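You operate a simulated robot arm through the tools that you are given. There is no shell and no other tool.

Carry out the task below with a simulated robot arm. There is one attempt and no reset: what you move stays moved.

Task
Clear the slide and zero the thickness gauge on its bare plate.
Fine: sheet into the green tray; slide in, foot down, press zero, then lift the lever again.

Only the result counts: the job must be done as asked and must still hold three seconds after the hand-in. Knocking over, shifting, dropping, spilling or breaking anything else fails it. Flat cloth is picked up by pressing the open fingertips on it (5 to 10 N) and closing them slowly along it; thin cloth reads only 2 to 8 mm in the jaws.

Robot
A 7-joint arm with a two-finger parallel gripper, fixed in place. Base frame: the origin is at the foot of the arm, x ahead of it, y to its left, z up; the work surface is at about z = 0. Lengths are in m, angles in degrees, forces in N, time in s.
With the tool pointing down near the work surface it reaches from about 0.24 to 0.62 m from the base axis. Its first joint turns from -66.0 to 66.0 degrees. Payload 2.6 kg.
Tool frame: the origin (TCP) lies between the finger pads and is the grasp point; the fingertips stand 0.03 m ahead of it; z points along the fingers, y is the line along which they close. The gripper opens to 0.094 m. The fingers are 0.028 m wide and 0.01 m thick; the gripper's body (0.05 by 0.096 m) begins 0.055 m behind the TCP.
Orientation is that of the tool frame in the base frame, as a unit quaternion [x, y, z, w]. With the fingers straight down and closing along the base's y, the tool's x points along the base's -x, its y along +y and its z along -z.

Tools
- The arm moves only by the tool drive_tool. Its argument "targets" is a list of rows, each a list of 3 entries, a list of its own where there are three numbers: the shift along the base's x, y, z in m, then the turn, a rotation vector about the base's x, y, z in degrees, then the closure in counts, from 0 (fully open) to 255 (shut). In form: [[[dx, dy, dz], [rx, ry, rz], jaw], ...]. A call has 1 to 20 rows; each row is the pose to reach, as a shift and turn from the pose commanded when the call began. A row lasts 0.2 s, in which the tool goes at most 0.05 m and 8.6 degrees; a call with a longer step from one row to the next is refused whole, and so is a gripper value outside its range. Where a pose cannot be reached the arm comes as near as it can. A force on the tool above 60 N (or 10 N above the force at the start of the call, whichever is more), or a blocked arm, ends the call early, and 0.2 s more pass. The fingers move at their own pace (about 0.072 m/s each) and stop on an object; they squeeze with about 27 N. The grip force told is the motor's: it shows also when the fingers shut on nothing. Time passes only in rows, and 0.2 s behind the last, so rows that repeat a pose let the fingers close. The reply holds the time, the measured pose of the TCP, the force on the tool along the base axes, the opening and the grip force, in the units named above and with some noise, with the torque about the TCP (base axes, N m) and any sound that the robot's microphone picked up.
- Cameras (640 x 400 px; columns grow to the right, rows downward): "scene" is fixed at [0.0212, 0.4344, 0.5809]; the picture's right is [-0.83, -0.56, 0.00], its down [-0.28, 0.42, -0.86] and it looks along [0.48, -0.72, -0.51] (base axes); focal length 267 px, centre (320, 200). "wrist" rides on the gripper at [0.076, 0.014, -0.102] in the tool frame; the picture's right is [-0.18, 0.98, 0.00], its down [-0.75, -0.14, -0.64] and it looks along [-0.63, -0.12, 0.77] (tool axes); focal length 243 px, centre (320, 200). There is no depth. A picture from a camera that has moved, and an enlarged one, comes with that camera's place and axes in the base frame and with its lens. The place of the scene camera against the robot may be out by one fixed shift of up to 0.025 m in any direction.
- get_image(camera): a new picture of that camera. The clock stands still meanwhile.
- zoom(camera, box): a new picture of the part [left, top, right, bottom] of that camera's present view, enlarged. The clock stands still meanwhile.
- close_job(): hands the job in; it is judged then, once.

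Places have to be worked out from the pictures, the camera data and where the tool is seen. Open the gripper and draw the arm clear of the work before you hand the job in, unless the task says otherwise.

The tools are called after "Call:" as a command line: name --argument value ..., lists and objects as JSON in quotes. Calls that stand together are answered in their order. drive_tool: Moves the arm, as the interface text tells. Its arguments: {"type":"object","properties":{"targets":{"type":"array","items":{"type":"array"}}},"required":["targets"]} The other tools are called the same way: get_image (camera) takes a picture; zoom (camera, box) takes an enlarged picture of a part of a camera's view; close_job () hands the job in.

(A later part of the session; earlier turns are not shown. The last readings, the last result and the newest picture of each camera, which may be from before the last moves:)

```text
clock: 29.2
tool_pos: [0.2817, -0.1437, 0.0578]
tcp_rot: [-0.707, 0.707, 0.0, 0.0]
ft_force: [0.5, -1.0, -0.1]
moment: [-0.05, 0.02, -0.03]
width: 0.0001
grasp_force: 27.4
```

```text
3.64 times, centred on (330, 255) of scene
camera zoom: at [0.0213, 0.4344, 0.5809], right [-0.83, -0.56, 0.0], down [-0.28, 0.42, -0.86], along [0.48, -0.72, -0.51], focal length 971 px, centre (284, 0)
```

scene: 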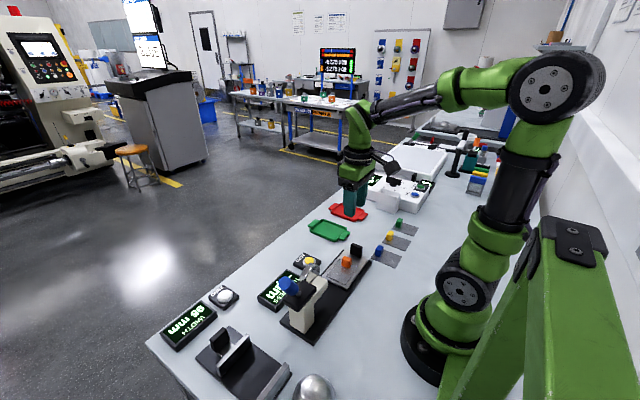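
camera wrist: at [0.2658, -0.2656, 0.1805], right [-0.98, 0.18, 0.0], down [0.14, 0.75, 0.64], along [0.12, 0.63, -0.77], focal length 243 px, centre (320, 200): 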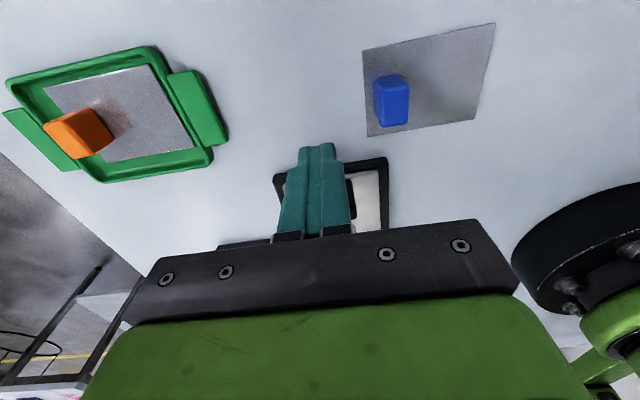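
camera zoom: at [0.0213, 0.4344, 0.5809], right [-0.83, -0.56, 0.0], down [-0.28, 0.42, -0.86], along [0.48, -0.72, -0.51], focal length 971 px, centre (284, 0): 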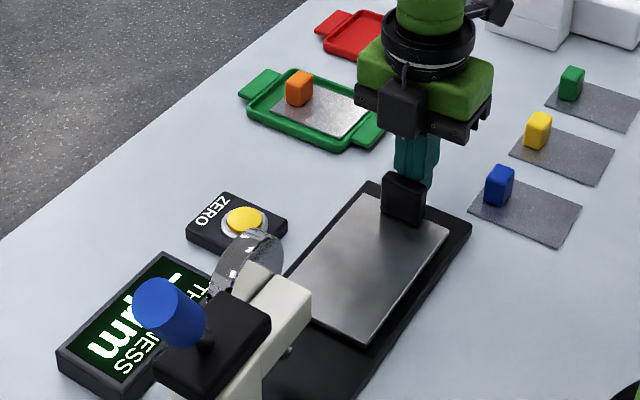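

The slide follows easily (about 1 N). I keep pushing 3 cm more.

Call:
drive_tool --targets '[[[0, 0.005, 0], [0, 0, 0], 255], [[0, 0.01, 0], [0, 0, 0], 255], [[0, 0.015, 0], [0, 0, 0], 255], [[0, 0.02, 0], [0, 0, 0], 255], [[0, 0.025, 0], [0, 0, 0], 255], [[0, 0.03, 0], [0, 0, 0], 255]]'

Call:
zoom --camera "scene" --box '[260, 200, 400, 310]'

Call:
get_image --camera "wrist"

```text
clock: 30.6
tool_pos: [0.2813, -0.1153, 0.0584]
tcp_rot: [-0.707, 0.707, 0.0, 0.0]
ft_force: [0.7, -1.0, 0.2]
moment: [-0.02, -0.02, -0.02]
width: 0.0001
grasp_force: 26.6
```

```text
3.64 times, centred on (330, 255) of scene
camera zoom: at [0.0213, 0.4344, 0.5809], right [-0.83, -0.56, 0.0], down [-0.28, 0.42, -0.86], along [0.48, -0.72, -0.51], focal length 971 px, centre (284, 0)
```

zoom: 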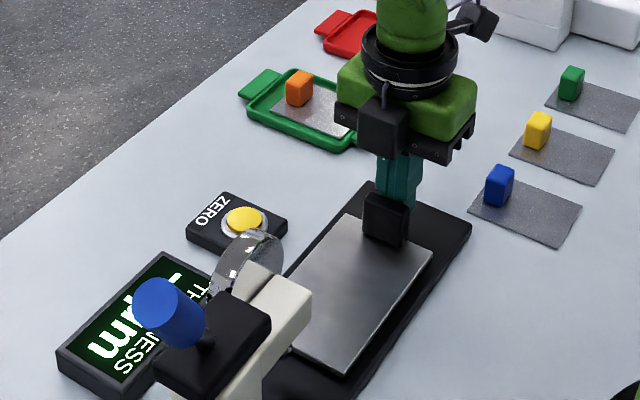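

```text
taken
camera wrist: at [0.2662, -0.1899, 0.1604], right [-0.98, 0.18, 0.0], down [0.14, 0.75, 0.64], along [0.12, 0.63, -0.77], focal length 243 px, centre (320, 200)
```

wrist: 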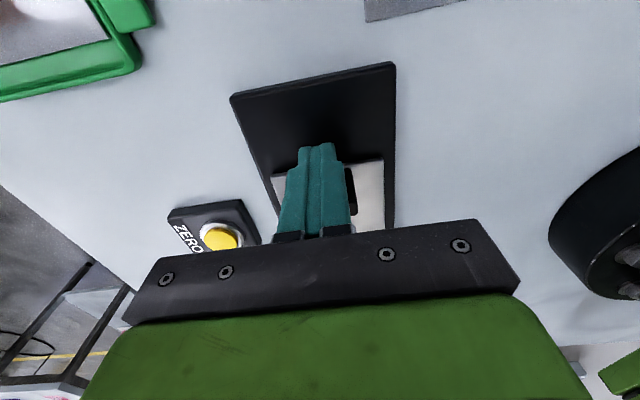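

Still moving freely; the plate's front edge is now under the arm. I keep going 2 cm in 4 mm rows, watching for the end stop.

Call:
drive_tool --targets '[[[0, 0.004, 0], [0, 0, 0], 255], [[0, 0.008, 0], [0, 0, 0], 255], [[0, 0.012, 0], [0, 0, 0], 255], [[0, 0.016, 0], [0, 0, 0], 255], [[0, 0.02, 0], [0, 0, 0], 255]]'

Call:
zoom --camera "scene" --box '[260, 200, 400, 310]'

```text
clock: 31.8
tool_pos: [0.2801, -0.0941, 0.0587]
tcp_rot: [-0.707, 0.707, 0.0, 0.0]
ft_force: [0.4, -0.4, 0.5]
moment: [-0.04, 0.04, -0.01]
width: 0.0
grasp_force: 27.5
```

```text
3.64 times, centred on (330, 255) of scene
camera zoom: at [0.0213, 0.4344, 0.5809], right [-0.83, -0.56, 0.0], down [-0.28, 0.42, -0.86], along [0.48, -0.72, -0.51], focal length 971 px, centre (284, 0)
```

zoom: 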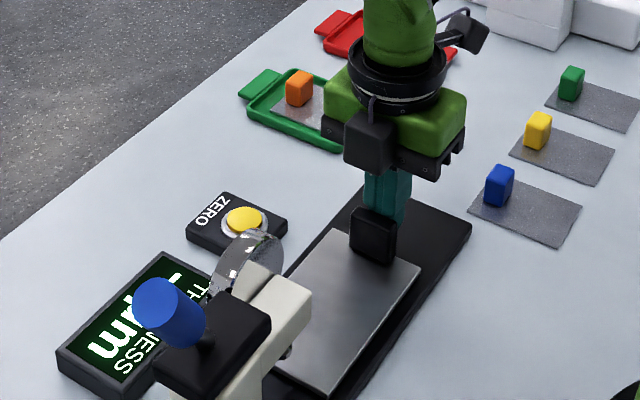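

Call:
drive_tool --targets '[[[0, 0.003, 0], [0, 0, 0], 255], [[0, 0.006, 0], [0, 0, 0], 255], [[0, 0.009, 0], [0, 0, 0], 255], [[0, 0.012, 0], [0, 0, 0], 255]]'

Call:
zoom --camera "scene" --box '[260, 200, 400, 310]'

```text
clock: 32.8
tool_pos: [0.2805, -0.0824, 0.0564]
tcp_rot: [0.707, -0.707, 0.0, 0.0]
ft_force: [-0.9, -1.3, -0.3]
moment: [-0.04, 0.02, 0.04]
width: 0.0002
grasp_force: 26.7
```

```text
3.64 times, centred on (330, 255) of scene
camera zoom: at [0.0212, 0.4344, 0.5809], right [-0.83, -0.56, 0.0], down [-0.28, 0.42, -0.86], along [0.48, -0.72, -0.51], focal length 971 px, centre (284, 0)
```

zoom: 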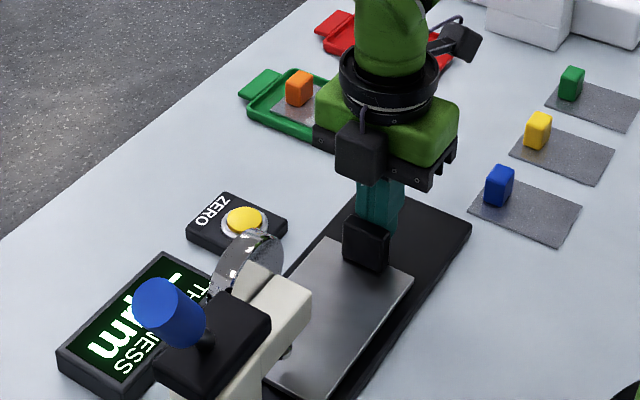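

Still free. I continue 12 mm more in 3 mm rows.

Call:
drive_tool --targets '[[[0, 0.003, 0.001], [0, 0, 0], 255], [[0, 0.006, 0.001], [0, 0, 0], 255], [[0, 0.009, 0.001], [0, 0, 0], 255], [[0, 0.012, 0.001], [0, 0, 0], 255]]'

Call:
zoom --camera "scene" --box '[260, 200, 400, 310]'

```text
clock: 33.8
tool_pos: [0.2796, -0.0719, 0.0584]
tcp_rot: [-0.707, 0.707, 0.001, 0.001]
ft_force: [1.1, -0.6, -1.0]
moment: [-0.01, 0.01, 0.0]
width: 0.0
grasp_force: 27.0
```

```text
3.64 times, centred on (330, 255) of scene
camera zoom: at [0.0212, 0.4344, 0.5809], right [-0.83, -0.56, 0.0], down [-0.28, 0.42, -0.86], along [0.48, -0.72, -0.51], focal length 971 px, centre (284, 0)
```

zoom: 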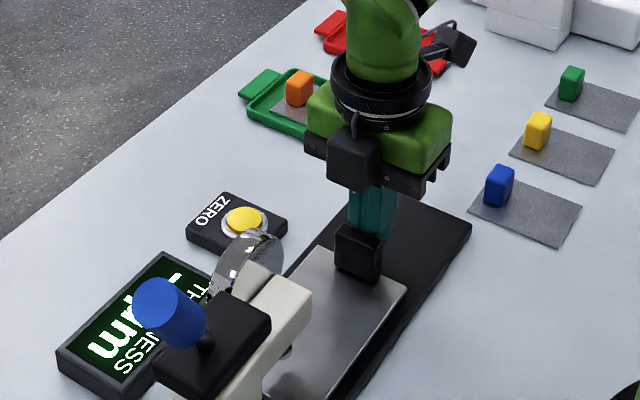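

Call:
drive_tool --targets '[[[0, 0.0025, 0], [0, 0, 0], 255], [[0, 0.005, 0], [0, 0, 0], 255], [[0, 0.0075, 0], [0, 0, 0], 255], [[0, 0.01, 0], [0, 0, 0], 255]]'

Call:
zoom --camera "scene" --box '[260, 230, 380, 330]'

Call:
get_image --camera "wrist"

```text
clock: 34.8
tool_pos: [0.2799, -0.0601, 0.0595]
tcp_rot: [-0.707, 0.707, 0.0, 0.0]
ft_force: [0.5, -1.1, 0.2]
moment: [0.0, 0.01, 0.01]
width: 0.0
grasp_force: 27.1
```

```text
4.00 times, centred on (320, 280) of scene
camera zoom: at [0.0212, 0.4344, 0.5809], right [-0.83, -0.56, 0.0], down [-0.28, 0.42, -0.86], along [0.48, -0.72, -0.51], focal length 1068 px, centre (320, -120)
```

zoom: 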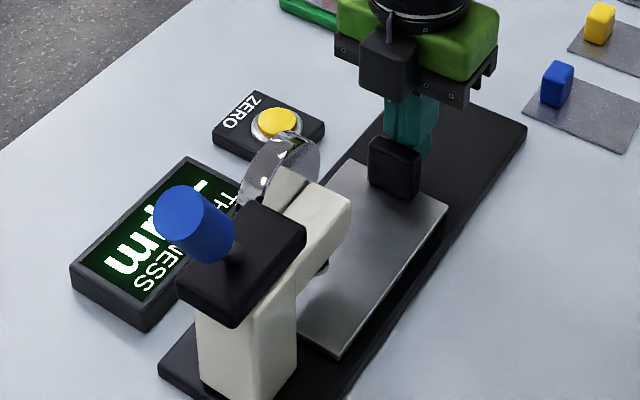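

```text
taken
camera wrist: at [0.2653, -0.1363, 0.1609], right [-0.98, 0.18, 0.0], down [0.14, 0.75, 0.64], along [0.12, 0.63, -0.77], focal length 243 px, centre (320, 200)
```

wrist: 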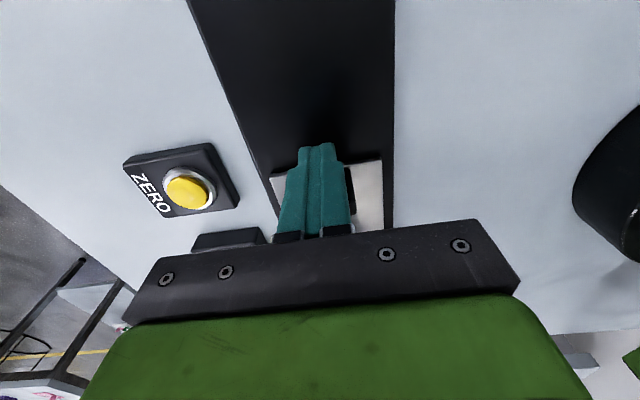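

Call:
drive_tool --targets '[[[0, 0.002, 0], [0, 0, 0], 255], [[0, 0.004, 0], [0, 0, 0], 255], [[0, 0.006, 0], [0, 0, 0], 255]]'

Call:
zoom --camera "scene" --box '[260, 230, 380, 330]'

```text
clock: 35.6
tool_pos: [0.2803, -0.0552, 0.0588]
tcp_rot: [-0.706, 0.708, -0.001, 0.0]
ft_force: [-5.9, -16.4, 4.1]
moment: [-0.03, 0.01, 0.07]
width: 0.0
grasp_force: 27.0
```

```text
4.00 times, centred on (320, 280) of scene
camera zoom: at [0.0212, 0.4344, 0.5809], right [-0.83, -0.56, 0.0], down [-0.28, 0.42, -0.86], along [0.48, -0.72, -0.51], focal length 1068 px, centre (320, -120)
```

zoom: 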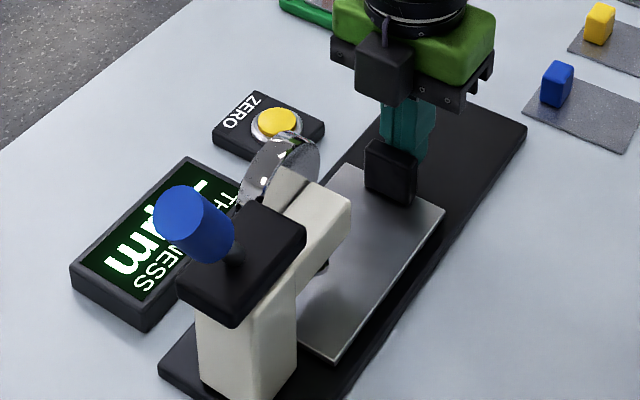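

The end stop is reached (16 N against the push) and the gauge base has not moved: the slide is in. I back off, rise well clear and move over to view the lever from above.

Call:
drive_tool --targets '[[[0, -0.01, 0], [0, 0, 0], 255], [[0, -0.025, 0], [0, 0, 0], 255], [[0, -0.035, 0.03], [0, 0, 0], 255], [[0, -0.035, 0.07], [0, 0, 0], 255], [[0, -0.035, 0.11], [0, 0, 0], 255], [[0, -0.035, 0.15], [0, 0, 0], 255], [[0, -0.035, 0.19], [0, 0, 0], 255], [[0, -0.035, 0.22], [0, 0, 0], 255], [[0, 0.0, 0.24], [0, 0, 0], 255], [[0, 0.03, 0.24], [0, 0, 0], 255], [[0, 0.07, 0.24], [0, 0, 0], 255], [[0, 0.07, 0.24], [0, 0, 0], 255]]'

Call:
get_image --camera "wrist"

Call:
zoom --camera "scene" --box '[240, 220, 400, 350]'

```text
clock: 38.2
tool_pos: [0.2819, 0.0152, 0.2988]
tcp_rot: [-0.707, 0.707, 0.0, 0.0]
ft_force: [0.5, -0.6, 0.7]
moment: [0.06, 0.04, 0.0]
width: 0.0
grasp_force: 27.0
```

```text
taken
camera wrist: at [0.2672, -0.0614, 0.4002], right [-0.98, 0.18, 0.0], down [0.14, 0.75, 0.64], along [0.12, 0.63, -0.77], focal length 243 px, centre (320, 200)
```

wrist: 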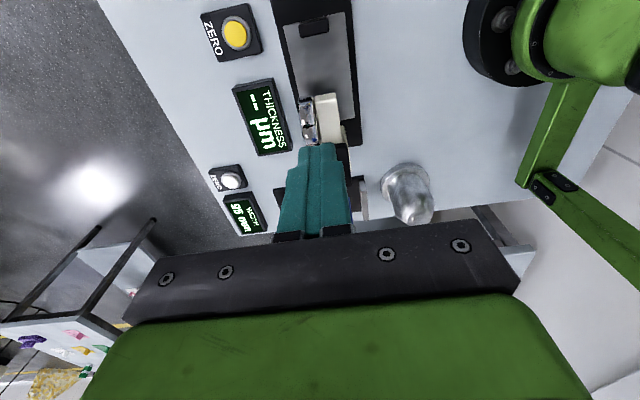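

```text
3.08 times, centred on (320, 285) of scene
camera zoom: at [0.0212, 0.4344, 0.5809], right [-0.83, -0.56, 0.0], down [-0.28, 0.42, -0.86], along [0.48, -0.72, -0.51], focal length 822 px, centre (320, -62)
```

zoom: 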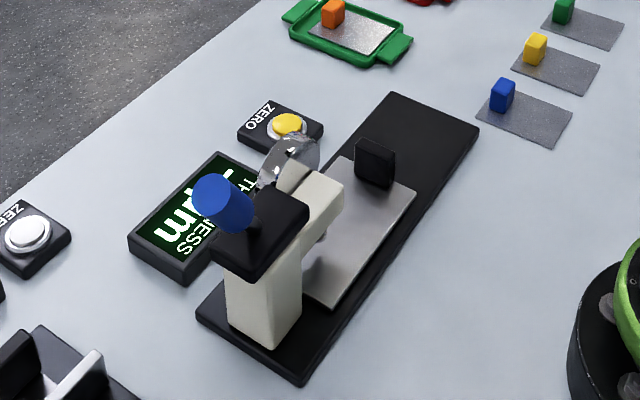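

From behind, my fingers hide the lever. I turn the tool back to its original yaw (−90°) and place it above the lever so the wrist camera sees it from the robot's side.

Call:
drive_tool --targets '[[[0.002, 0.01, 0.005], [0, 0, -6], 255], [[0.004, 0.02, 0.01], [0, 0, -14], 255], [[0.006, 0.03, 0.01], [0, 0, -22], 255], [[0.008, 0.04, 0.01], [0, 0, -30], 255], [[0.01, 0.05, 0.01], [0, 0, -38], 255], [[0.012, 0.06, 0.01], [0, 0, -46], 255], [[0.014, 0.07, 0.01], [0, 0, -54], 255], [[0.016, 0.08, 0.01], [0, 0, -62], 255], [[0.018, 0.09, 0.01], [0, 0, -70], 255], [[0.02, 0.1, 0.01], [0, 0, -78], 255], [[0.02, 0.11, 0.01], [0, 0, -86], 255], [[0.02, 0.115, 0.01], [0, 0, -90], 255], [[0.02, 0.115, 0.01], [0, 0, -90], 255]]'

Call:
get_image --camera "wrist"

Call:
zoom --camera "wrist" --box '[220, 10, 460, 170]'

```text
clock: 41.0
tool_pos: [0.2999, 0.1301, 0.309]
tcp_rot: [0.001, 1.0, 0.0, -0.001]
ft_force: [0.0, -0.3, 1.0]
moment: [0.01, -0.02, 0.02]
width: 0.0
grasp_force: 26.7
```

```text
taken
camera wrist: at [0.2242, 0.1448, 0.4103], right [0.19, 0.98, 0.0], down [0.75, -0.14, 0.64], along [0.63, -0.12, -0.77], focal length 243 px, centre (320, 200)
```

wrist: 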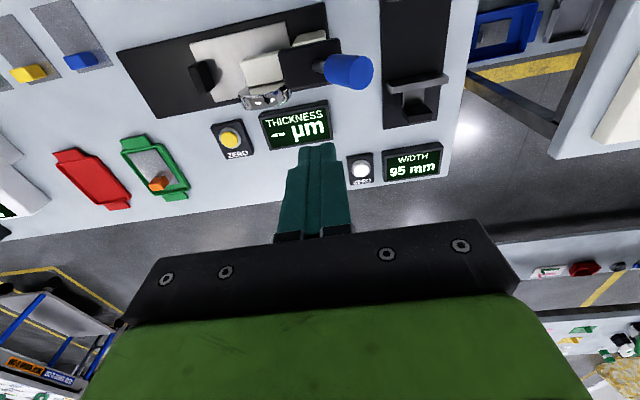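

```text
2.50 times, centred on (340, 90) of wrist
camera zoom: at [0.2242, 0.1448, 0.4103], right [0.19, 0.98, 0.0], down [0.75, -0.14, 0.64], along [0.63, -0.12, -0.77], focal length 606 px, centre (270, 475)
```

zoom: 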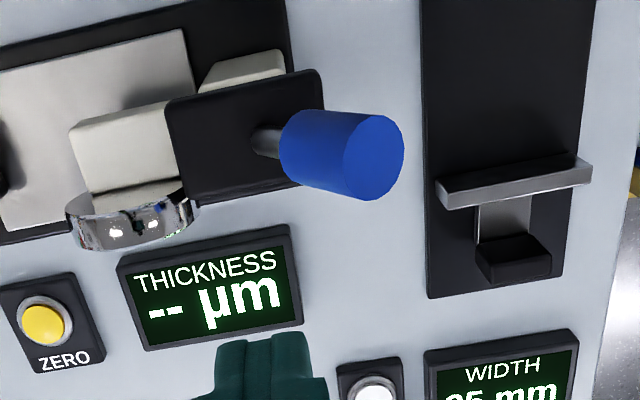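

Triangulating both wrist views, the handle's axis runs from (0.280, 0.145, 0.138) to (0.280, 0.171, 0.176), raised about 56°, Ø30 mm, pivoting somewhere near (y 0.12, z 0.10). I bring the closed fingertips down on its upper (−y) side at y ≈ 0.11, tip z ≈ 0.16, ready to push it over and down.

Call:
drive_tool --targets '[[[-0.01, -0.01, -0.02], [0, 0, 0], 255], [[-0.0195, -0.02, -0.05], [0, 0, 0], 255], [[-0.0195, -0.02, -0.08], [0, 0, 0], 255], [[-0.0195, -0.02, -0.105], [0, 0, 0], 255], [[-0.0195, -0.02, -0.117], [0, 0, 0], 255], [[-0.0195, -0.02, -0.117], [0, 0, 0], 255]]'

Call:
get_image --camera "wrist"

Call:
zoom --camera "scene" --box '[240, 200, 380, 330]'

```text
clock: 42.4
tool_pos: [0.2813, 0.1117, 0.1907]
tcp_rot: [0.0, 1.0, 0.001, 0.001]
ft_force: [0.1, -0.2, 0.3]
moment: [-0.01, 0.01, 0.03]
width: 0.0
grasp_force: 26.8
```

```text
taken
camera wrist: at [0.2054, 0.1276, 0.2931], right [0.18, 0.98, 0.0], down [0.75, -0.14, 0.64], along [0.63, -0.12, -0.77], focal length 243 px, centre (320, 200)
```

wrist: 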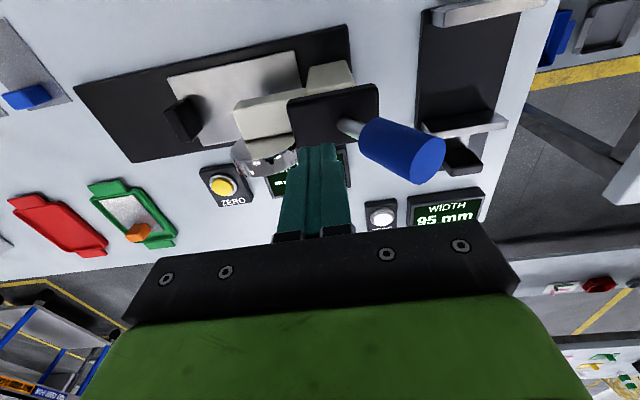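

```text
3.08 times, centred on (310, 265) of scene
camera zoom: at [0.0212, 0.4344, 0.5809], right [-0.83, -0.56, 0.0], down [-0.28, 0.42, -0.86], along [0.48, -0.72, -0.51], focal length 822 px, centre (351, 0)
```

zoom: 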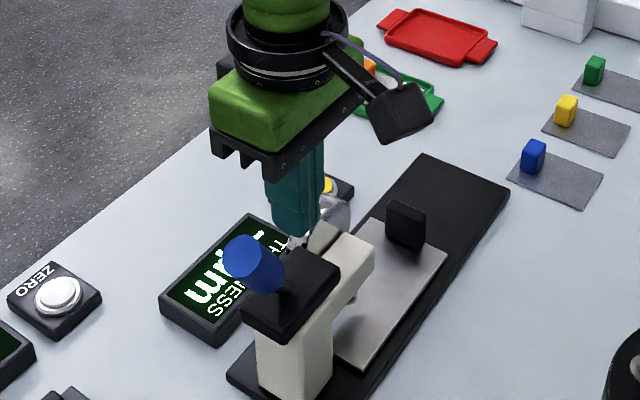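

The tips are in the gap on the near side of the handle. I push toward +y, curving slightly downward, in small rows.

Call:
drive_tool --targets '[[[-0.001, 0.008, -0.001], [0, 0, 0], 255], [[-0.001, 0.014, -0.002], [0, 0, 0], 255], [[-0.001, 0.0193, -0.0027], [0, 0, 0], 255], [[-0.001, 0.023, -0.004], [0, 0, 0], 255], [[-0.001, 0.027, -0.006], [0, 0, 0], 255], [[-0.001, 0.031, -0.008], [0, 0, 0], 255]]'

Call:
get_image --camera "wrist"

Call:
zoom --camera "scene" --box '[240, 200, 380, 330]'

```text
clock: 43.6
tool_pos: [0.2805, 0.1305, 0.1881]
tcp_rot: [0.006, 1.0, -0.004, -0.001]
ft_force: [-7.1, -14.5, 15.3]
moment: [-0.28, 0.23, 0.1]
width: 0.0002
grasp_force: 27.6
stopped in row 5: the force on the tool passed its limit at 69 N (the readings are from after the stop); the commanded pose is now the measured one
```

```text
taken
camera wrist: at [0.2051, 0.1474, 0.2899], right [0.2, 0.98, -0.01], down [0.75, -0.14, 0.64], along [0.63, -0.13, -0.77], focal length 243 px, centre (320, 200)
```

wrist: 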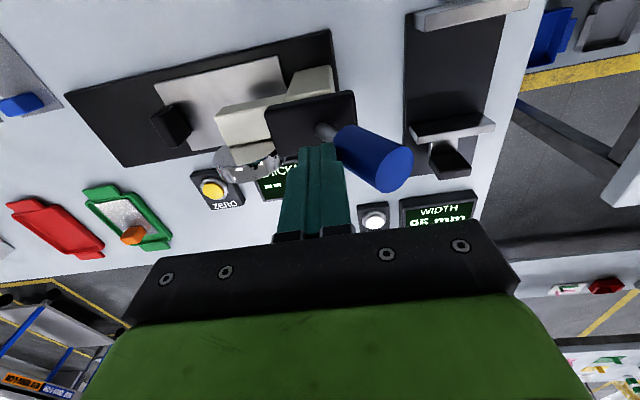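

```text
3.08 times, centred on (310, 265) of scene
camera zoom: at [0.0212, 0.4344, 0.581], right [-0.83, -0.56, 0.0], down [-0.28, 0.42, -0.86], along [0.48, -0.72, -0.51], focal length 822 px, centre (351, 0)
```

zoom: 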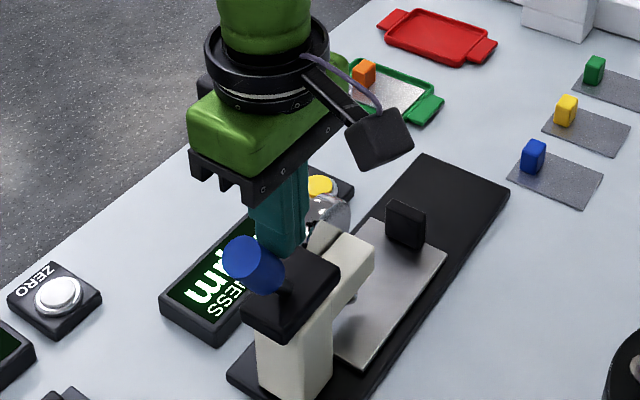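

The push was blocked at 69 N with the lever apparently unmoved, so my idea of how it swings may be wrong. I look closely at the hub before trying anything else.

Call:
zoom --camera "wrist" --box '[210, 60, 430, 200]'

Call:
zoom --camera "scene" --box '[270, 265, 340, 330]'

```text
2.86 times, centred on (320, 130) of wrist
camera zoom: at [0.2051, 0.1474, 0.2899], right [0.2, 0.98, -0.01], down [0.75, -0.14, 0.64], along [0.63, -0.13, -0.77], focal length 693 px, centre (320, 400)
```

zoom: 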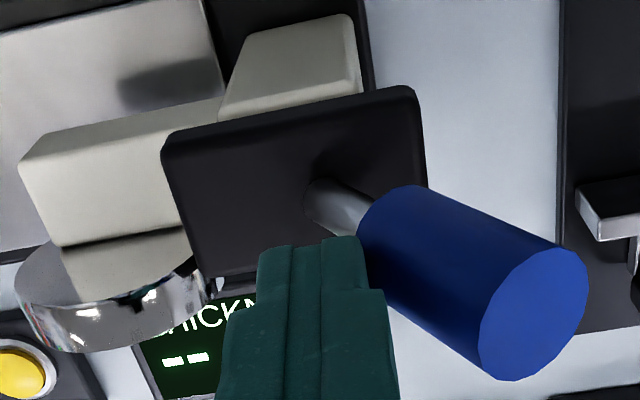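

```text
6.15 times, centred on (305, 298) of scene
camera zoom: at [0.0212, 0.4344, 0.581], right [-0.83, -0.56, 0.0], down [-0.28, 0.42, -0.86], along [0.48, -0.72, -0.51], focal length 1644 px, centre (412, -400)
```

zoom: 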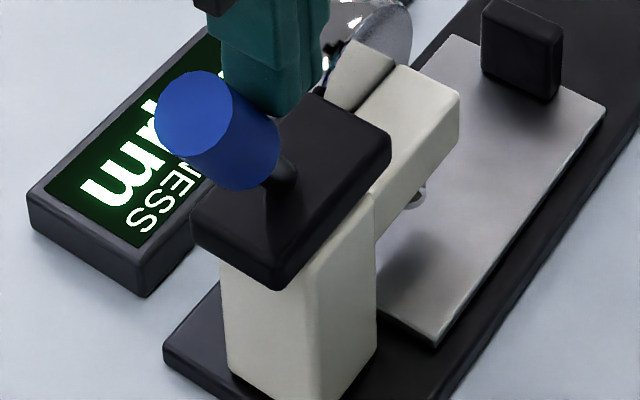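

The hub is a flat cap on top of the column and the lever already leans back against it toward +y, so it cannot go further that way; nothing has shifted. The lever must swing the other way (toward −y, over the arm). I back off, rise, and come down on the +y side of the handle.

Call:
drive_tool --targets '[[[0, -0.006, 0], [0, 0, 0], 255], [[0, -0.015, 0.005], [0, 0, 0], 255], [[0, -0.018, 0.03], [0, 0, 0], 255], [[0, -0.018, 0.06], [0, 0, 0], 255], [[0, -0.01, 0.075], [0, 0, 0], 255], [[0, 0.02, 0.075], [0, 0, 0], 255], [[0, 0.06, 0.075], [0, 0, 0], 255], [[0, 0.09, 0.075], [0, 0, 0], 255], [[0, 0.09, 0.04], [0, 0, 0], 255], [[0, 0.09, 0.01], [0, 0, 0], 255], [[0, 0.09, -0.003], [0, 0, 0], 255], [[0, 0.09, -0.003], [0, 0, 0], 255]]'

Call:
get_image --camera "wrist"

Call:
zoom --camera "scene" --box '[240, 200, 380, 330]'

```text
clock: 46.2
tool_pos: [0.2801, 0.2247, 0.1851]
tcp_rot: [0.006, 1.0, -0.005, -0.001]
ft_force: [0.1, 1.1, -0.1]
moment: [-0.01, 0.0, -0.01]
width: 0.0
grasp_force: 27.5
```

```text
taken
camera wrist: at [0.2037, 0.2394, 0.2861], right [0.19, 0.98, -0.01], down [0.75, -0.14, 0.64], along [0.63, -0.13, -0.77], focal length 243 px, centre (320, 200)
```

wrist: 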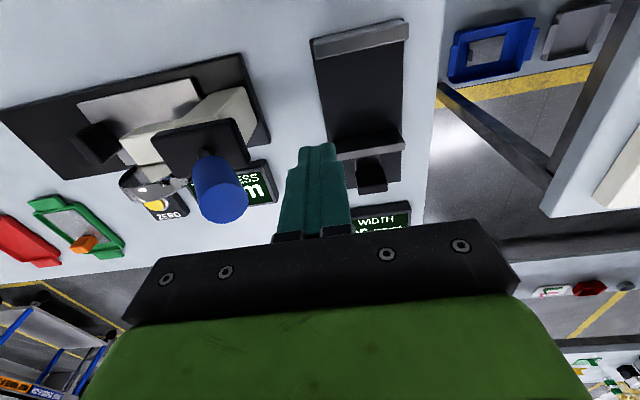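

```text
3.08 times, centred on (310, 265) of scene
camera zoom: at [0.0212, 0.4344, 0.5809], right [-0.83, -0.56, 0.0], down [-0.28, 0.42, -0.86], along [0.48, -0.72, -0.51], focal length 822 px, centre (351, 0)
```

zoom: 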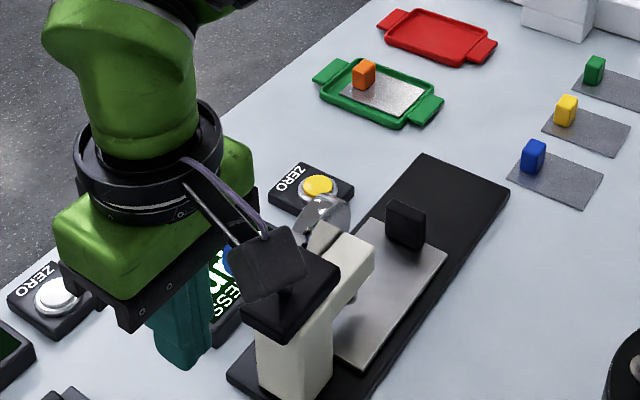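

The finger is on the +y side, about 3 cm from the handle's rim. I approach to near contact, then nudge in small steps toward −y.

Call:
drive_tool --targets '[[[0, -0.01, 0], [0, 0, 0], 255], [[0, -0.02, 0], [0, 0, 0], 255], [[0, -0.026, 0], [0, 0, 0], 255], [[0, -0.029, 0], [0, 0, 0], 255], [[0, -0.031, 0], [0, 0, 0], 255], [[0, -0.033, 0], [0, 0, 0], 255], [[0, -0.0345, 0], [0, 0, 0], 255]]'

Call:
get_image --camera "wrist"

```text
clock: 47.8
tool_pos: [0.2819, 0.1886, 0.185]
tcp_rot: [0.004, 1.0, -0.003, 0.001]
ft_force: [1.6, 5.8, 4.1]
moment: [-0.02, 0.0, 0.0]
width: 0.0002
grasp_force: 26.8
```

```text
taken
camera wrist: at [0.2047, 0.2039, 0.2868], right [0.19, 0.98, -0.01], down [0.75, -0.14, 0.64], along [0.63, -0.13, -0.77], focal length 243 px, centre (320, 200)
```

wrist: 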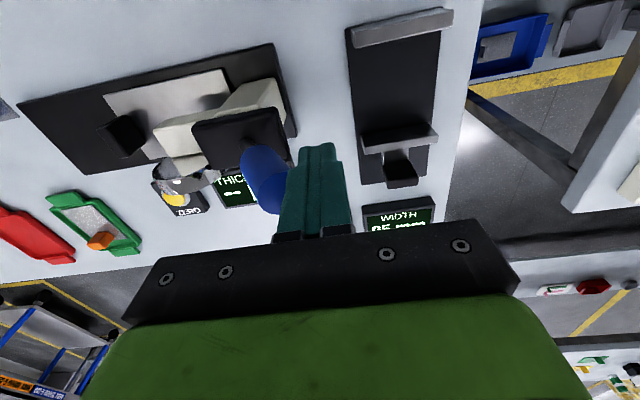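

Contact with 5.8 N and the face is already ~5 mm past where the rim was, so the lever seems to be yielding. I continue a few millimetres and watch.

Call:
drive_tool --targets '[[[0, -0.002, 0], [0, 0, 0], 255], [[0, -0.004, 0], [0, 0, 0], 255], [[0, -0.006, 0], [0, 0, 0], 255], [[0, -0.008, 0], [0, 0, 0], 255]]'

Call:
get_image --camera "wrist"

Call:
zoom --camera "scene" --box '[240, 200, 380, 330]'

```text
clock: 48.8
tool_pos: [0.2812, 0.1826, 0.1861]
tcp_rot: [0.004, 1.0, -0.001, 0.002]
ft_force: [-12.2, 24.2, 40.0]
moment: [-0.5, -0.23, -0.08]
width: 0.0
grasp_force: 27.5
```

```text
taken
camera wrist: at [0.2044, 0.198, 0.2884], right [0.19, 0.98, 0.0], down [0.75, -0.15, 0.64], along [0.63, -0.12, -0.76], focal length 243 px, centre (320, 200)
```

wrist: 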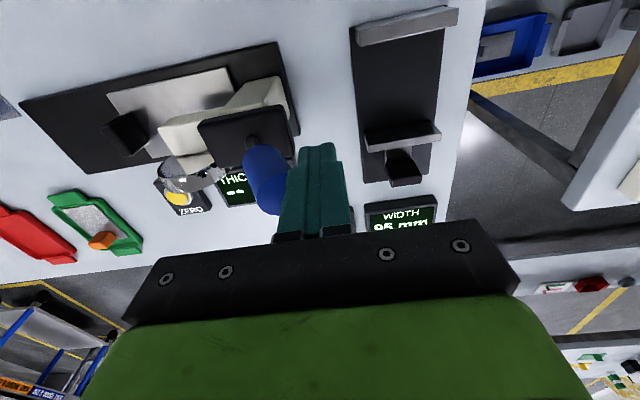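

```text
3.08 times, centred on (310, 265) of scene
camera zoom: at [0.0211, 0.4344, 0.581], right [-0.83, -0.56, 0.0], down [-0.28, 0.42, -0.86], along [0.48, -0.72, -0.51], focal length 822 px, centre (351, 0)
```

zoom: 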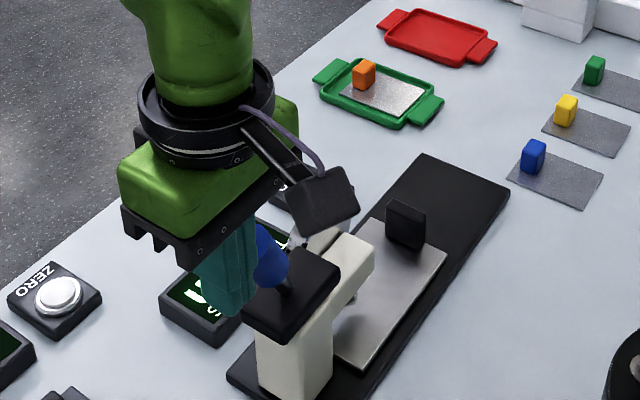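

The force (24, 40 N in y, z) points straight from the contact to the pivot: the rubbery fingertip sticks to the handle's rim, and the lever has already risen from ~56° to ~68°. So it does swing toward −y; I must follow the arc upward as I push.

Call:
drive_tool --targets '[[[0, 0, 0.003], [0, 0, 0], 255], [[0, -0.003, 0.005], [0, 0, 0], 255], [[0, -0.007, 0.007], [0, 0, 0], 255], [[0, -0.011, 0.009], [0, 0, 0], 255], [[0, -0.015, 0.011], [0, 0, 0], 255]]'

Call:
get_image --camera "wrist"

Call:
zoom --camera "scene" --box '[240, 200, 380, 330]'

```text
clock: 50.0
tool_pos: [0.2815, 0.1639, 0.1944]
tcp_rot: [0.006, 1.0, -0.006, 0.0]
ft_force: [-1.2, 4.6, 13.2]
moment: [-0.22, -0.11, -0.05]
width: 0.0
grasp_force: 26.9
```

```text
taken
camera wrist: at [0.2055, 0.1806, 0.2969], right [0.2, 0.98, -0.01], down [0.75, -0.14, 0.64], along [0.63, -0.13, -0.77], focal length 243 px, centre (320, 200)
```

wrist: 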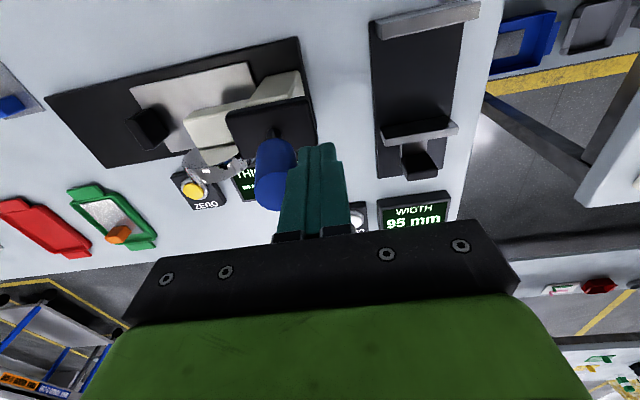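

```text
3.08 times, centred on (310, 265) of scene
camera zoom: at [0.0212, 0.4344, 0.581], right [-0.83, -0.56, 0.0], down [-0.28, 0.42, -0.86], along [0.48, -0.72, -0.51], focal length 822 px, centre (351, 0)
```

zoom: 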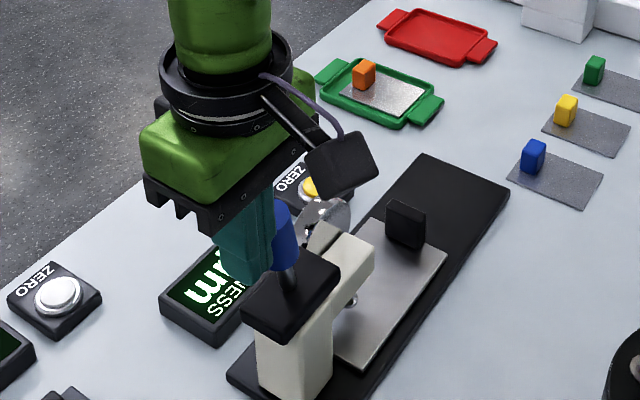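

The lever is swinging over, now nearly upright, with falling force. I continue along the arc.

Call:
drive_tool --targets '[[[0, -0.003, 0.003], [0, 0, 0], 255], [[0, -0.007, 0.005], [0, 0, 0], 255], [[0, -0.011, 0.006], [0, 0, 0], 255], [[0, -0.015, 0.007], [0, 0, 0], 255], [[0, -0.019, 0.0075], [0, 0, 0], 255]]'

Call:
get_image --camera "wrist"

Call:
zoom --camera "scene" --box '[240, 200, 380, 330]'

```text
clock: 51.2
tool_pos: [0.2822, 0.1459, 0.2034]
tcp_rot: [0.005, 1.0, -0.005, -0.001]
ft_force: [-0.7, 0.5, 0.2]
moment: [0.02, 0.01, -0.02]
width: 0.0
grasp_force: 26.7
```

```text
taken
camera wrist: at [0.2047, 0.162, 0.305], right [0.19, 0.98, -0.01], down [0.75, -0.14, 0.64], along [0.63, -0.13, -0.77], focal length 243 px, centre (320, 200)
```

wrist: 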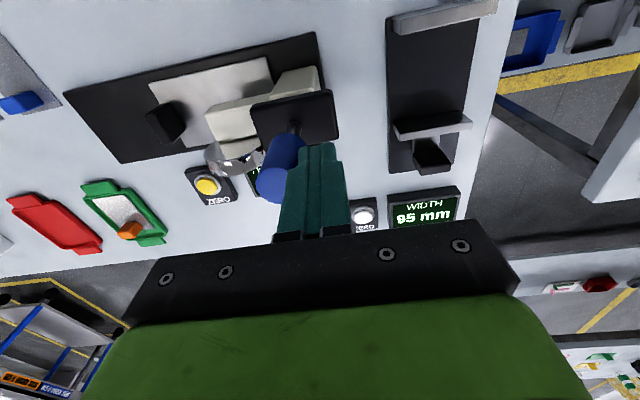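

```text
3.08 times, centred on (310, 265) of scene
camera zoom: at [0.0212, 0.4344, 0.5809], right [-0.83, -0.56, 0.0], down [-0.28, 0.42, -0.86], along [0.48, -0.72, -0.51], focal length 822 px, centre (351, 0)
```

zoom: 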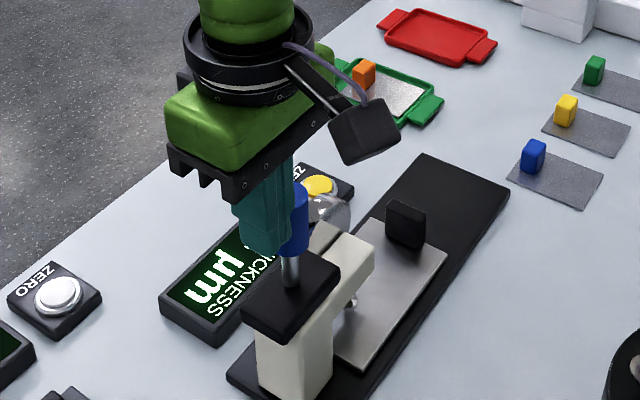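

The lever is just past upright and leaning toward −y, almost free of force. I keep following it with the fingertip edge.

Call:
drive_tool --targets '[[[0, -0.005, 0], [0, 0, 0], 255], [[0, -0.01, 0], [0, 0, 0], 255], [[0, -0.015, 0], [0, 0, 0], 255], [[0, -0.02, -0.001], [0, 0, 0], 255], [[0, -0.025, -0.0014], [0, 0, 0], 255]]'

Call:
get_image --camera "wrist"

Call:
zoom --camera "scene" --box '[240, 200, 380, 330]'

```text
clock: 52.4
tool_pos: [0.2814, 0.1208, 0.2006]
tcp_rot: [0.006, 1.0, -0.005, -0.001]
ft_force: [-0.1, -0.4, 0.1]
moment: [0.01, 0.01, 0.0]
width: 0.0
grasp_force: 26.8
```

```text
taken
camera wrist: at [0.205, 0.1371, 0.3027], right [0.19, 0.98, -0.01], down [0.75, -0.14, 0.64], along [0.63, -0.13, -0.77], focal length 243 px, centre (320, 200)
```

wrist: 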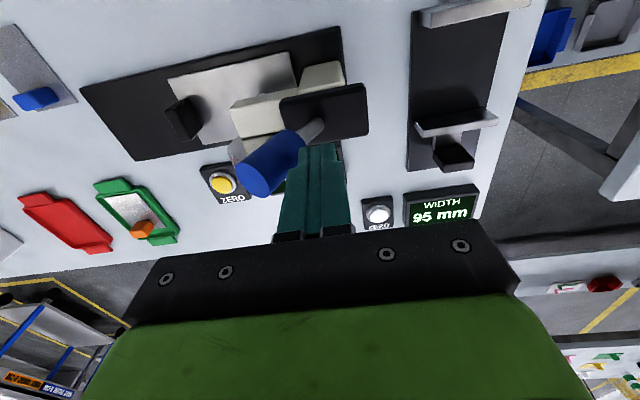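

```text
3.08 times, centred on (310, 265) of scene
camera zoom: at [0.0212, 0.4344, 0.5809], right [-0.83, -0.56, 0.0], down [-0.28, 0.42, -0.86], along [0.48, -0.72, -0.51], focal length 822 px, centre (351, 0)
```

zoom: 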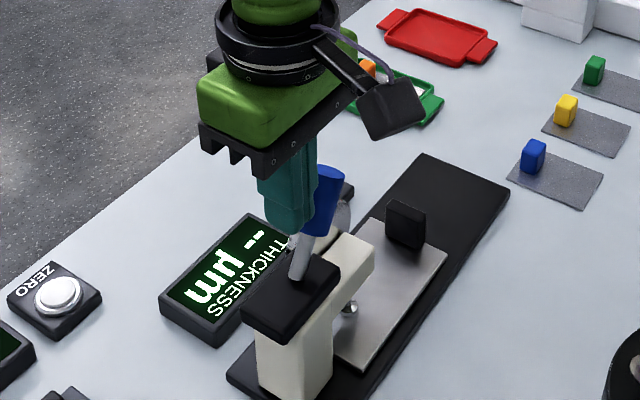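

The lever follows and the silver foot under the arm is coming down; the display still reads "--". I continue along the arc.

Call:
drive_tool --targets '[[[0, -0.004, -0.001], [0, 0, 0], 255], [[0, -0.008, -0.002], [0, 0, 0], 255], [[0, -0.012, -0.0035], [0, 0, 0], 255], [[0, -0.016, -0.005], [0, 0, 0], 255], [[0, -0.02, -0.007], [0, 0, 0], 255]]'

Call:
get_image --camera "wrist"

Call:
zoom --camera "scene" --box '[240, 200, 380, 330]'

```text
clock: 53.6
tool_pos: [0.2821, 0.1126, 0.1998]
tcp_rot: [0.001, 1.0, 0.008, 0.001]
ft_force: [-1.3, 10.5, 7.9]
moment: [0.27, 0.05, 0.0]
width: 0.0
grasp_force: 27.1
stopped in row 5: the force on the tool passed its limit at 63 N (the readings are from after the stop); the commanded pose is now the measured one
```

```text
taken
camera wrist: at [0.2043, 0.1254, 0.3012], right [0.19, 0.98, 0.02], down [0.75, -0.15, 0.64], along [0.63, -0.11, -0.77], focal length 243 px, centre (320, 200)
```

wrist: 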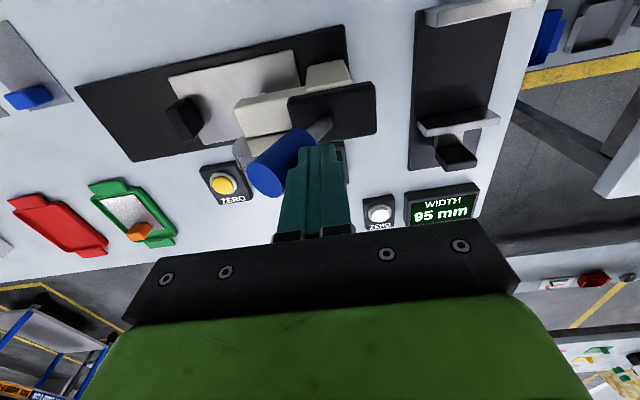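

```text
3.08 times, centred on (310, 265) of scene
camera zoom: at [0.0212, 0.4344, 0.5809], right [-0.83, -0.56, 0.0], down [-0.28, 0.42, -0.86], along [0.48, -0.72, -0.51], focal length 822 px, centre (351, 0)
```

zoom: 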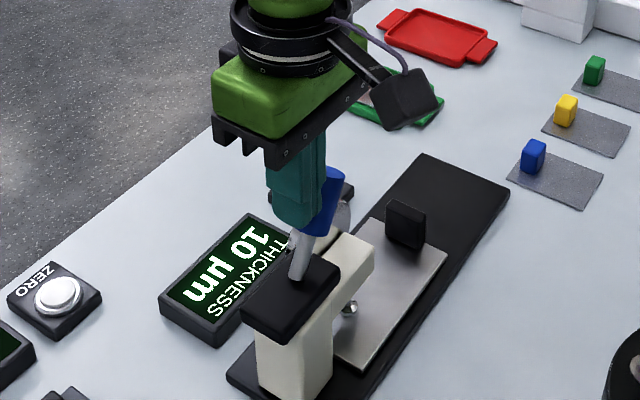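

The foot is down: the display now reads "10 µm" on the bare plate, and the lever is at its stop. I back the fingers off toward +y and up, then check the lever stays down.

Call:
drive_tool --targets '[[[0, 0.006, 0.001], [0, 0, 0], 255], [[0, 0.015, 0.005], [0, 0, 0], 255], [[0, 0.02, 0.03], [0, 0, 0], 255], [[0, 0.02, 0.06], [0, 0, 0], 255], [[0, 0.02, 0.09], [0, 0, 0], 255], [[0, 0.02, 0.11], [0, 0, 0], 255], [[0, 0.02, 0.11], [0, 0, 0], 255]]'

Call:
get_image --camera "wrist"

Call:
zoom --camera "scene" --box '[240, 200, 380, 330]'

```text
clock: 55.2
tool_pos: [0.2808, 0.1312, 0.3084]
tcp_rot: [0.002, 1.0, 0.006, 0.0]
ft_force: [0.1, -0.6, 0.4]
moment: [0.01, -0.01, -0.03]
width: 0.0
grasp_force: 27.6
```

```text
taken
camera wrist: at [0.2042, 0.1451, 0.4109], right [0.19, 0.98, 0.01], down [0.75, -0.15, 0.64], along [0.63, -0.11, -0.77], focal length 243 px, centre (320, 200)
```

wrist: 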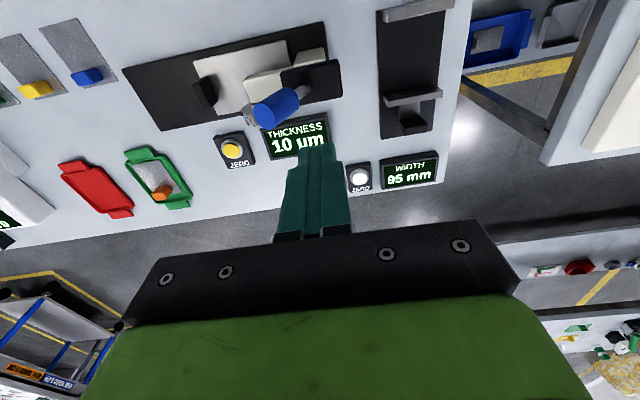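

```text
3.08 times, centred on (310, 265) of scene
camera zoom: at [0.0212, 0.4344, 0.5809], right [-0.83, -0.56, 0.0], down [-0.28, 0.42, -0.86], along [0.48, -0.72, -0.51], focal length 822 px, centre (351, 0)
```

zoom: 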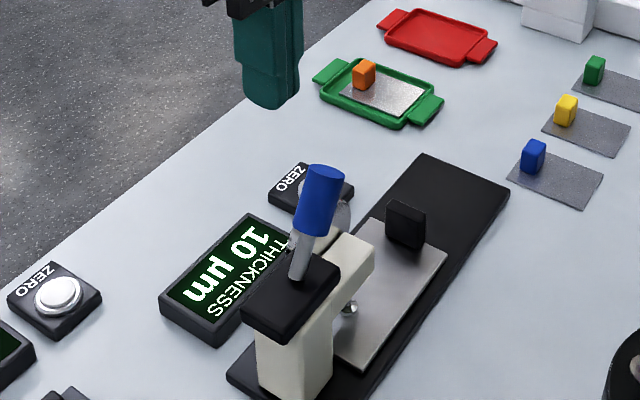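

The lever stays leaning over the arm and the display holds 10 µm; nothing else has shifted. The yellow ZERO button's top triangulates to (0.381, −0.045, 0.020). I go above it, straightening the small tool tilt, and come down to just above it.

Call:
drive_tool --targets '[[[0.015, -0.03, 0], [-0.3, 0, 0.1], 255], [[0.035, -0.065, 0], [-0.7, 0, 0.2], 255], [[0.055, -0.1, 0], [-0.7, 0, 0.2], 255], [[0.075, -0.135, 0], [-0.7, 0, 0.2], 255], [[0.095, -0.165, -0.01], [-0.7, 0, 0.2], 255], [[0.1, -0.176, -0.05], [-0.7, 0, 0.2], 255], [[0.1, -0.176, -0.09], [-0.7, 0, 0.2], 255], [[0.1, -0.176, -0.13], [-0.7, 0, 0.2], 255], [[0.1, -0.176, -0.17], [-0.7, 0, 0.2], 255], [[0.1, -0.176, -0.2], [-0.7, 0, 0.2], 255], [[0.1, -0.176, -0.22], [-0.7, 0, 0.2], 255], [[0.1, -0.176, -0.22], [-0.7, 0, 0.2], 255]]'

Call:
get_image --camera "wrist"

Call:
zoom --camera "scene" --box '[240, 200, 380, 330]'

```text
clock: 57.8
tool_pos: [0.3813, -0.0441, 0.0869]
tcp_rot: [0.0, 1.0, 0.0, 0.0]
ft_force: [-0.1, 0.3, -0.2]
moment: [0.02, 0.0, -0.02]
width: 0.0002
grasp_force: 27.1
```

```text
taken
camera wrist: at [0.304, -0.0307, 0.1897], right [0.18, 0.98, 0.0], down [0.75, -0.14, 0.64], along [0.63, -0.12, -0.77], focal length 243 px, centre (320, 200)
```

wrist: 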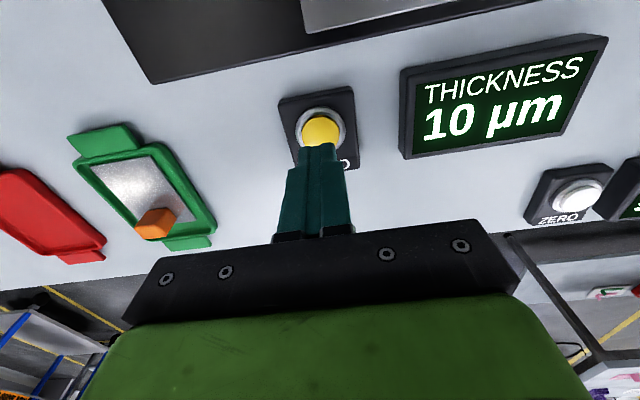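

```text
3.08 times, centred on (310, 265) of scene
camera zoom: at [0.0213, 0.4344, 0.5809], right [-0.83, -0.56, 0.0], down [-0.28, 0.42, -0.86], along [0.48, -0.72, -0.51], focal length 822 px, centre (351, 0)
```

zoom: 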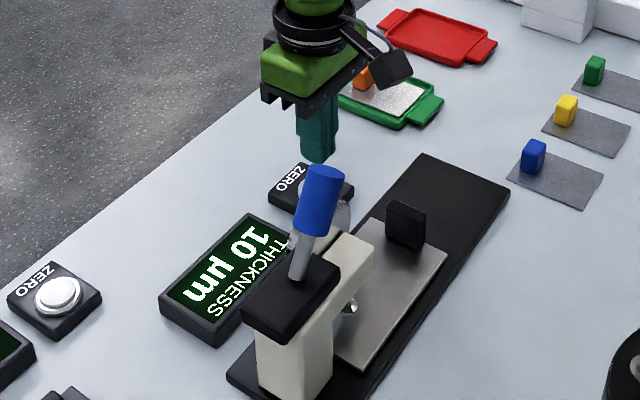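

The fingertip is over the yellow button (2–3 mm to correct in −x). I lower to about 3 mm above it and then press in 1 mm steps.

Call:
drive_tool --targets '[[[-0.0025, 0, -0.01], [0, 0, 0], 255], [[-0.0025, 0, -0.022], [0, 0, 0], 255], [[-0.0025, 0, -0.03], [0, 0, 0], 255], [[-0.0025, 0, -0.033], [0, 0, 0], 255], [[-0.0025, 0, -0.035], [0, 0, 0], 255], [[-0.0025, 0, -0.036], [0, 0, 0], 255], [[-0.0025, 0, -0.037], [0, 0, 0], 255], [[-0.0025, 0, -0.038], [0, 0, 0], 255]]'

Call:
get_image --camera "wrist"

```text
clock: 59.6
tool_pos: [0.3781, -0.046, 0.0503]
tcp_rot: [0.001, 1.0, 0.0, 0.001]
ft_force: [-1.4, 0.3, 4.2]
moment: [-0.06, 0.08, -0.02]
width: 0.0
grasp_force: 26.9
heard: click
```

```text
taken
camera wrist: at [0.3024, -0.0309, 0.1522], right [0.19, 0.98, 0.0], down [0.75, -0.14, 0.64], along [0.63, -0.12, -0.77], focal length 243 px, centre (320, 200)
```

wrist: 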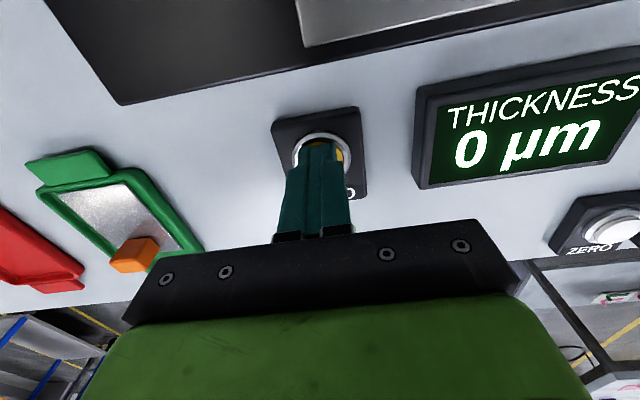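

A click was heard and the display reads 0 µm: the gauge is zeroed. I lift off straight up and move to the −y side of the lever, high, to see it before swinging it back.

Call:
drive_tool --targets '[[[0, 0, 0.005], [0, 0, 0], 255], [[0, 0, 0.03], [0, 0, 0], 255], [[0, 0, 0.07], [0, 0, 0], 255], [[0, 0, 0.11], [0, 0, 0], 255], [[0, 0, 0.15], [0, 0, 0], 255], [[0, 0, 0.19], [0, 0, 0], 255], [[-0.02, 0.01, 0.22], [0, 0, 0], 255], [[-0.06, 0.03, 0.25], [0, 0, 0], 255], [[-0.09, 0.05, 0.25], [0, 0, 0], 255], [[-0.097, 0.066, 0.25], [0, 0, 0], 255], [[-0.097, 0.066, 0.25], [0, 0, 0], 255]]'

Call:
zoom --camera "wrist" --box '[240, 20, 480, 170]'

Call:
zoom --camera "scene" --box '[240, 200, 380, 330]'

```text
refused: row 8 steps farther than a row can; nothing moved
```

```text
2.67 times, centred on (360, 95) of wrist
camera zoom: at [0.3024, -0.0309, 0.1522], right [0.19, 0.98, 0.0], down [0.75, -0.14, 0.64], along [0.63, -0.12, -0.77], focal length 647 px, centre (213, 480)
```

zoom: 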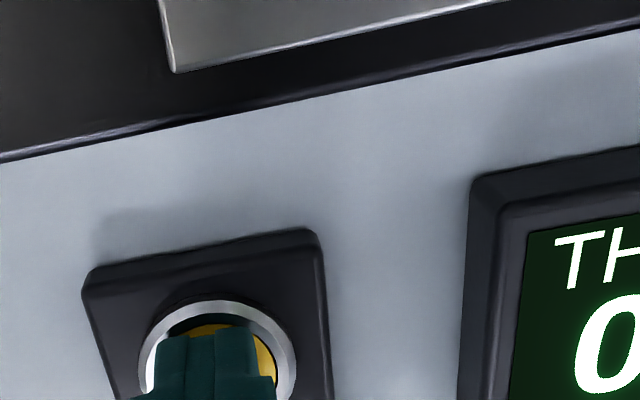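

```text
3.08 times, centred on (310, 265) of scene
camera zoom: at [0.0212, 0.4344, 0.5809], right [-0.83, -0.56, 0.0], down [-0.28, 0.42, -0.86], along [0.48, -0.72, -0.51], focal length 822 px, centre (351, 0)
```

zoom: 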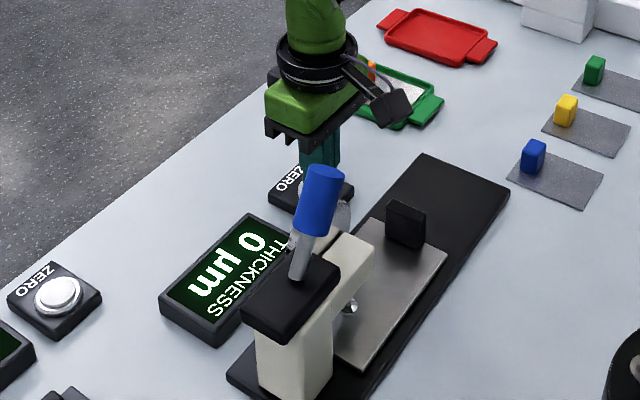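

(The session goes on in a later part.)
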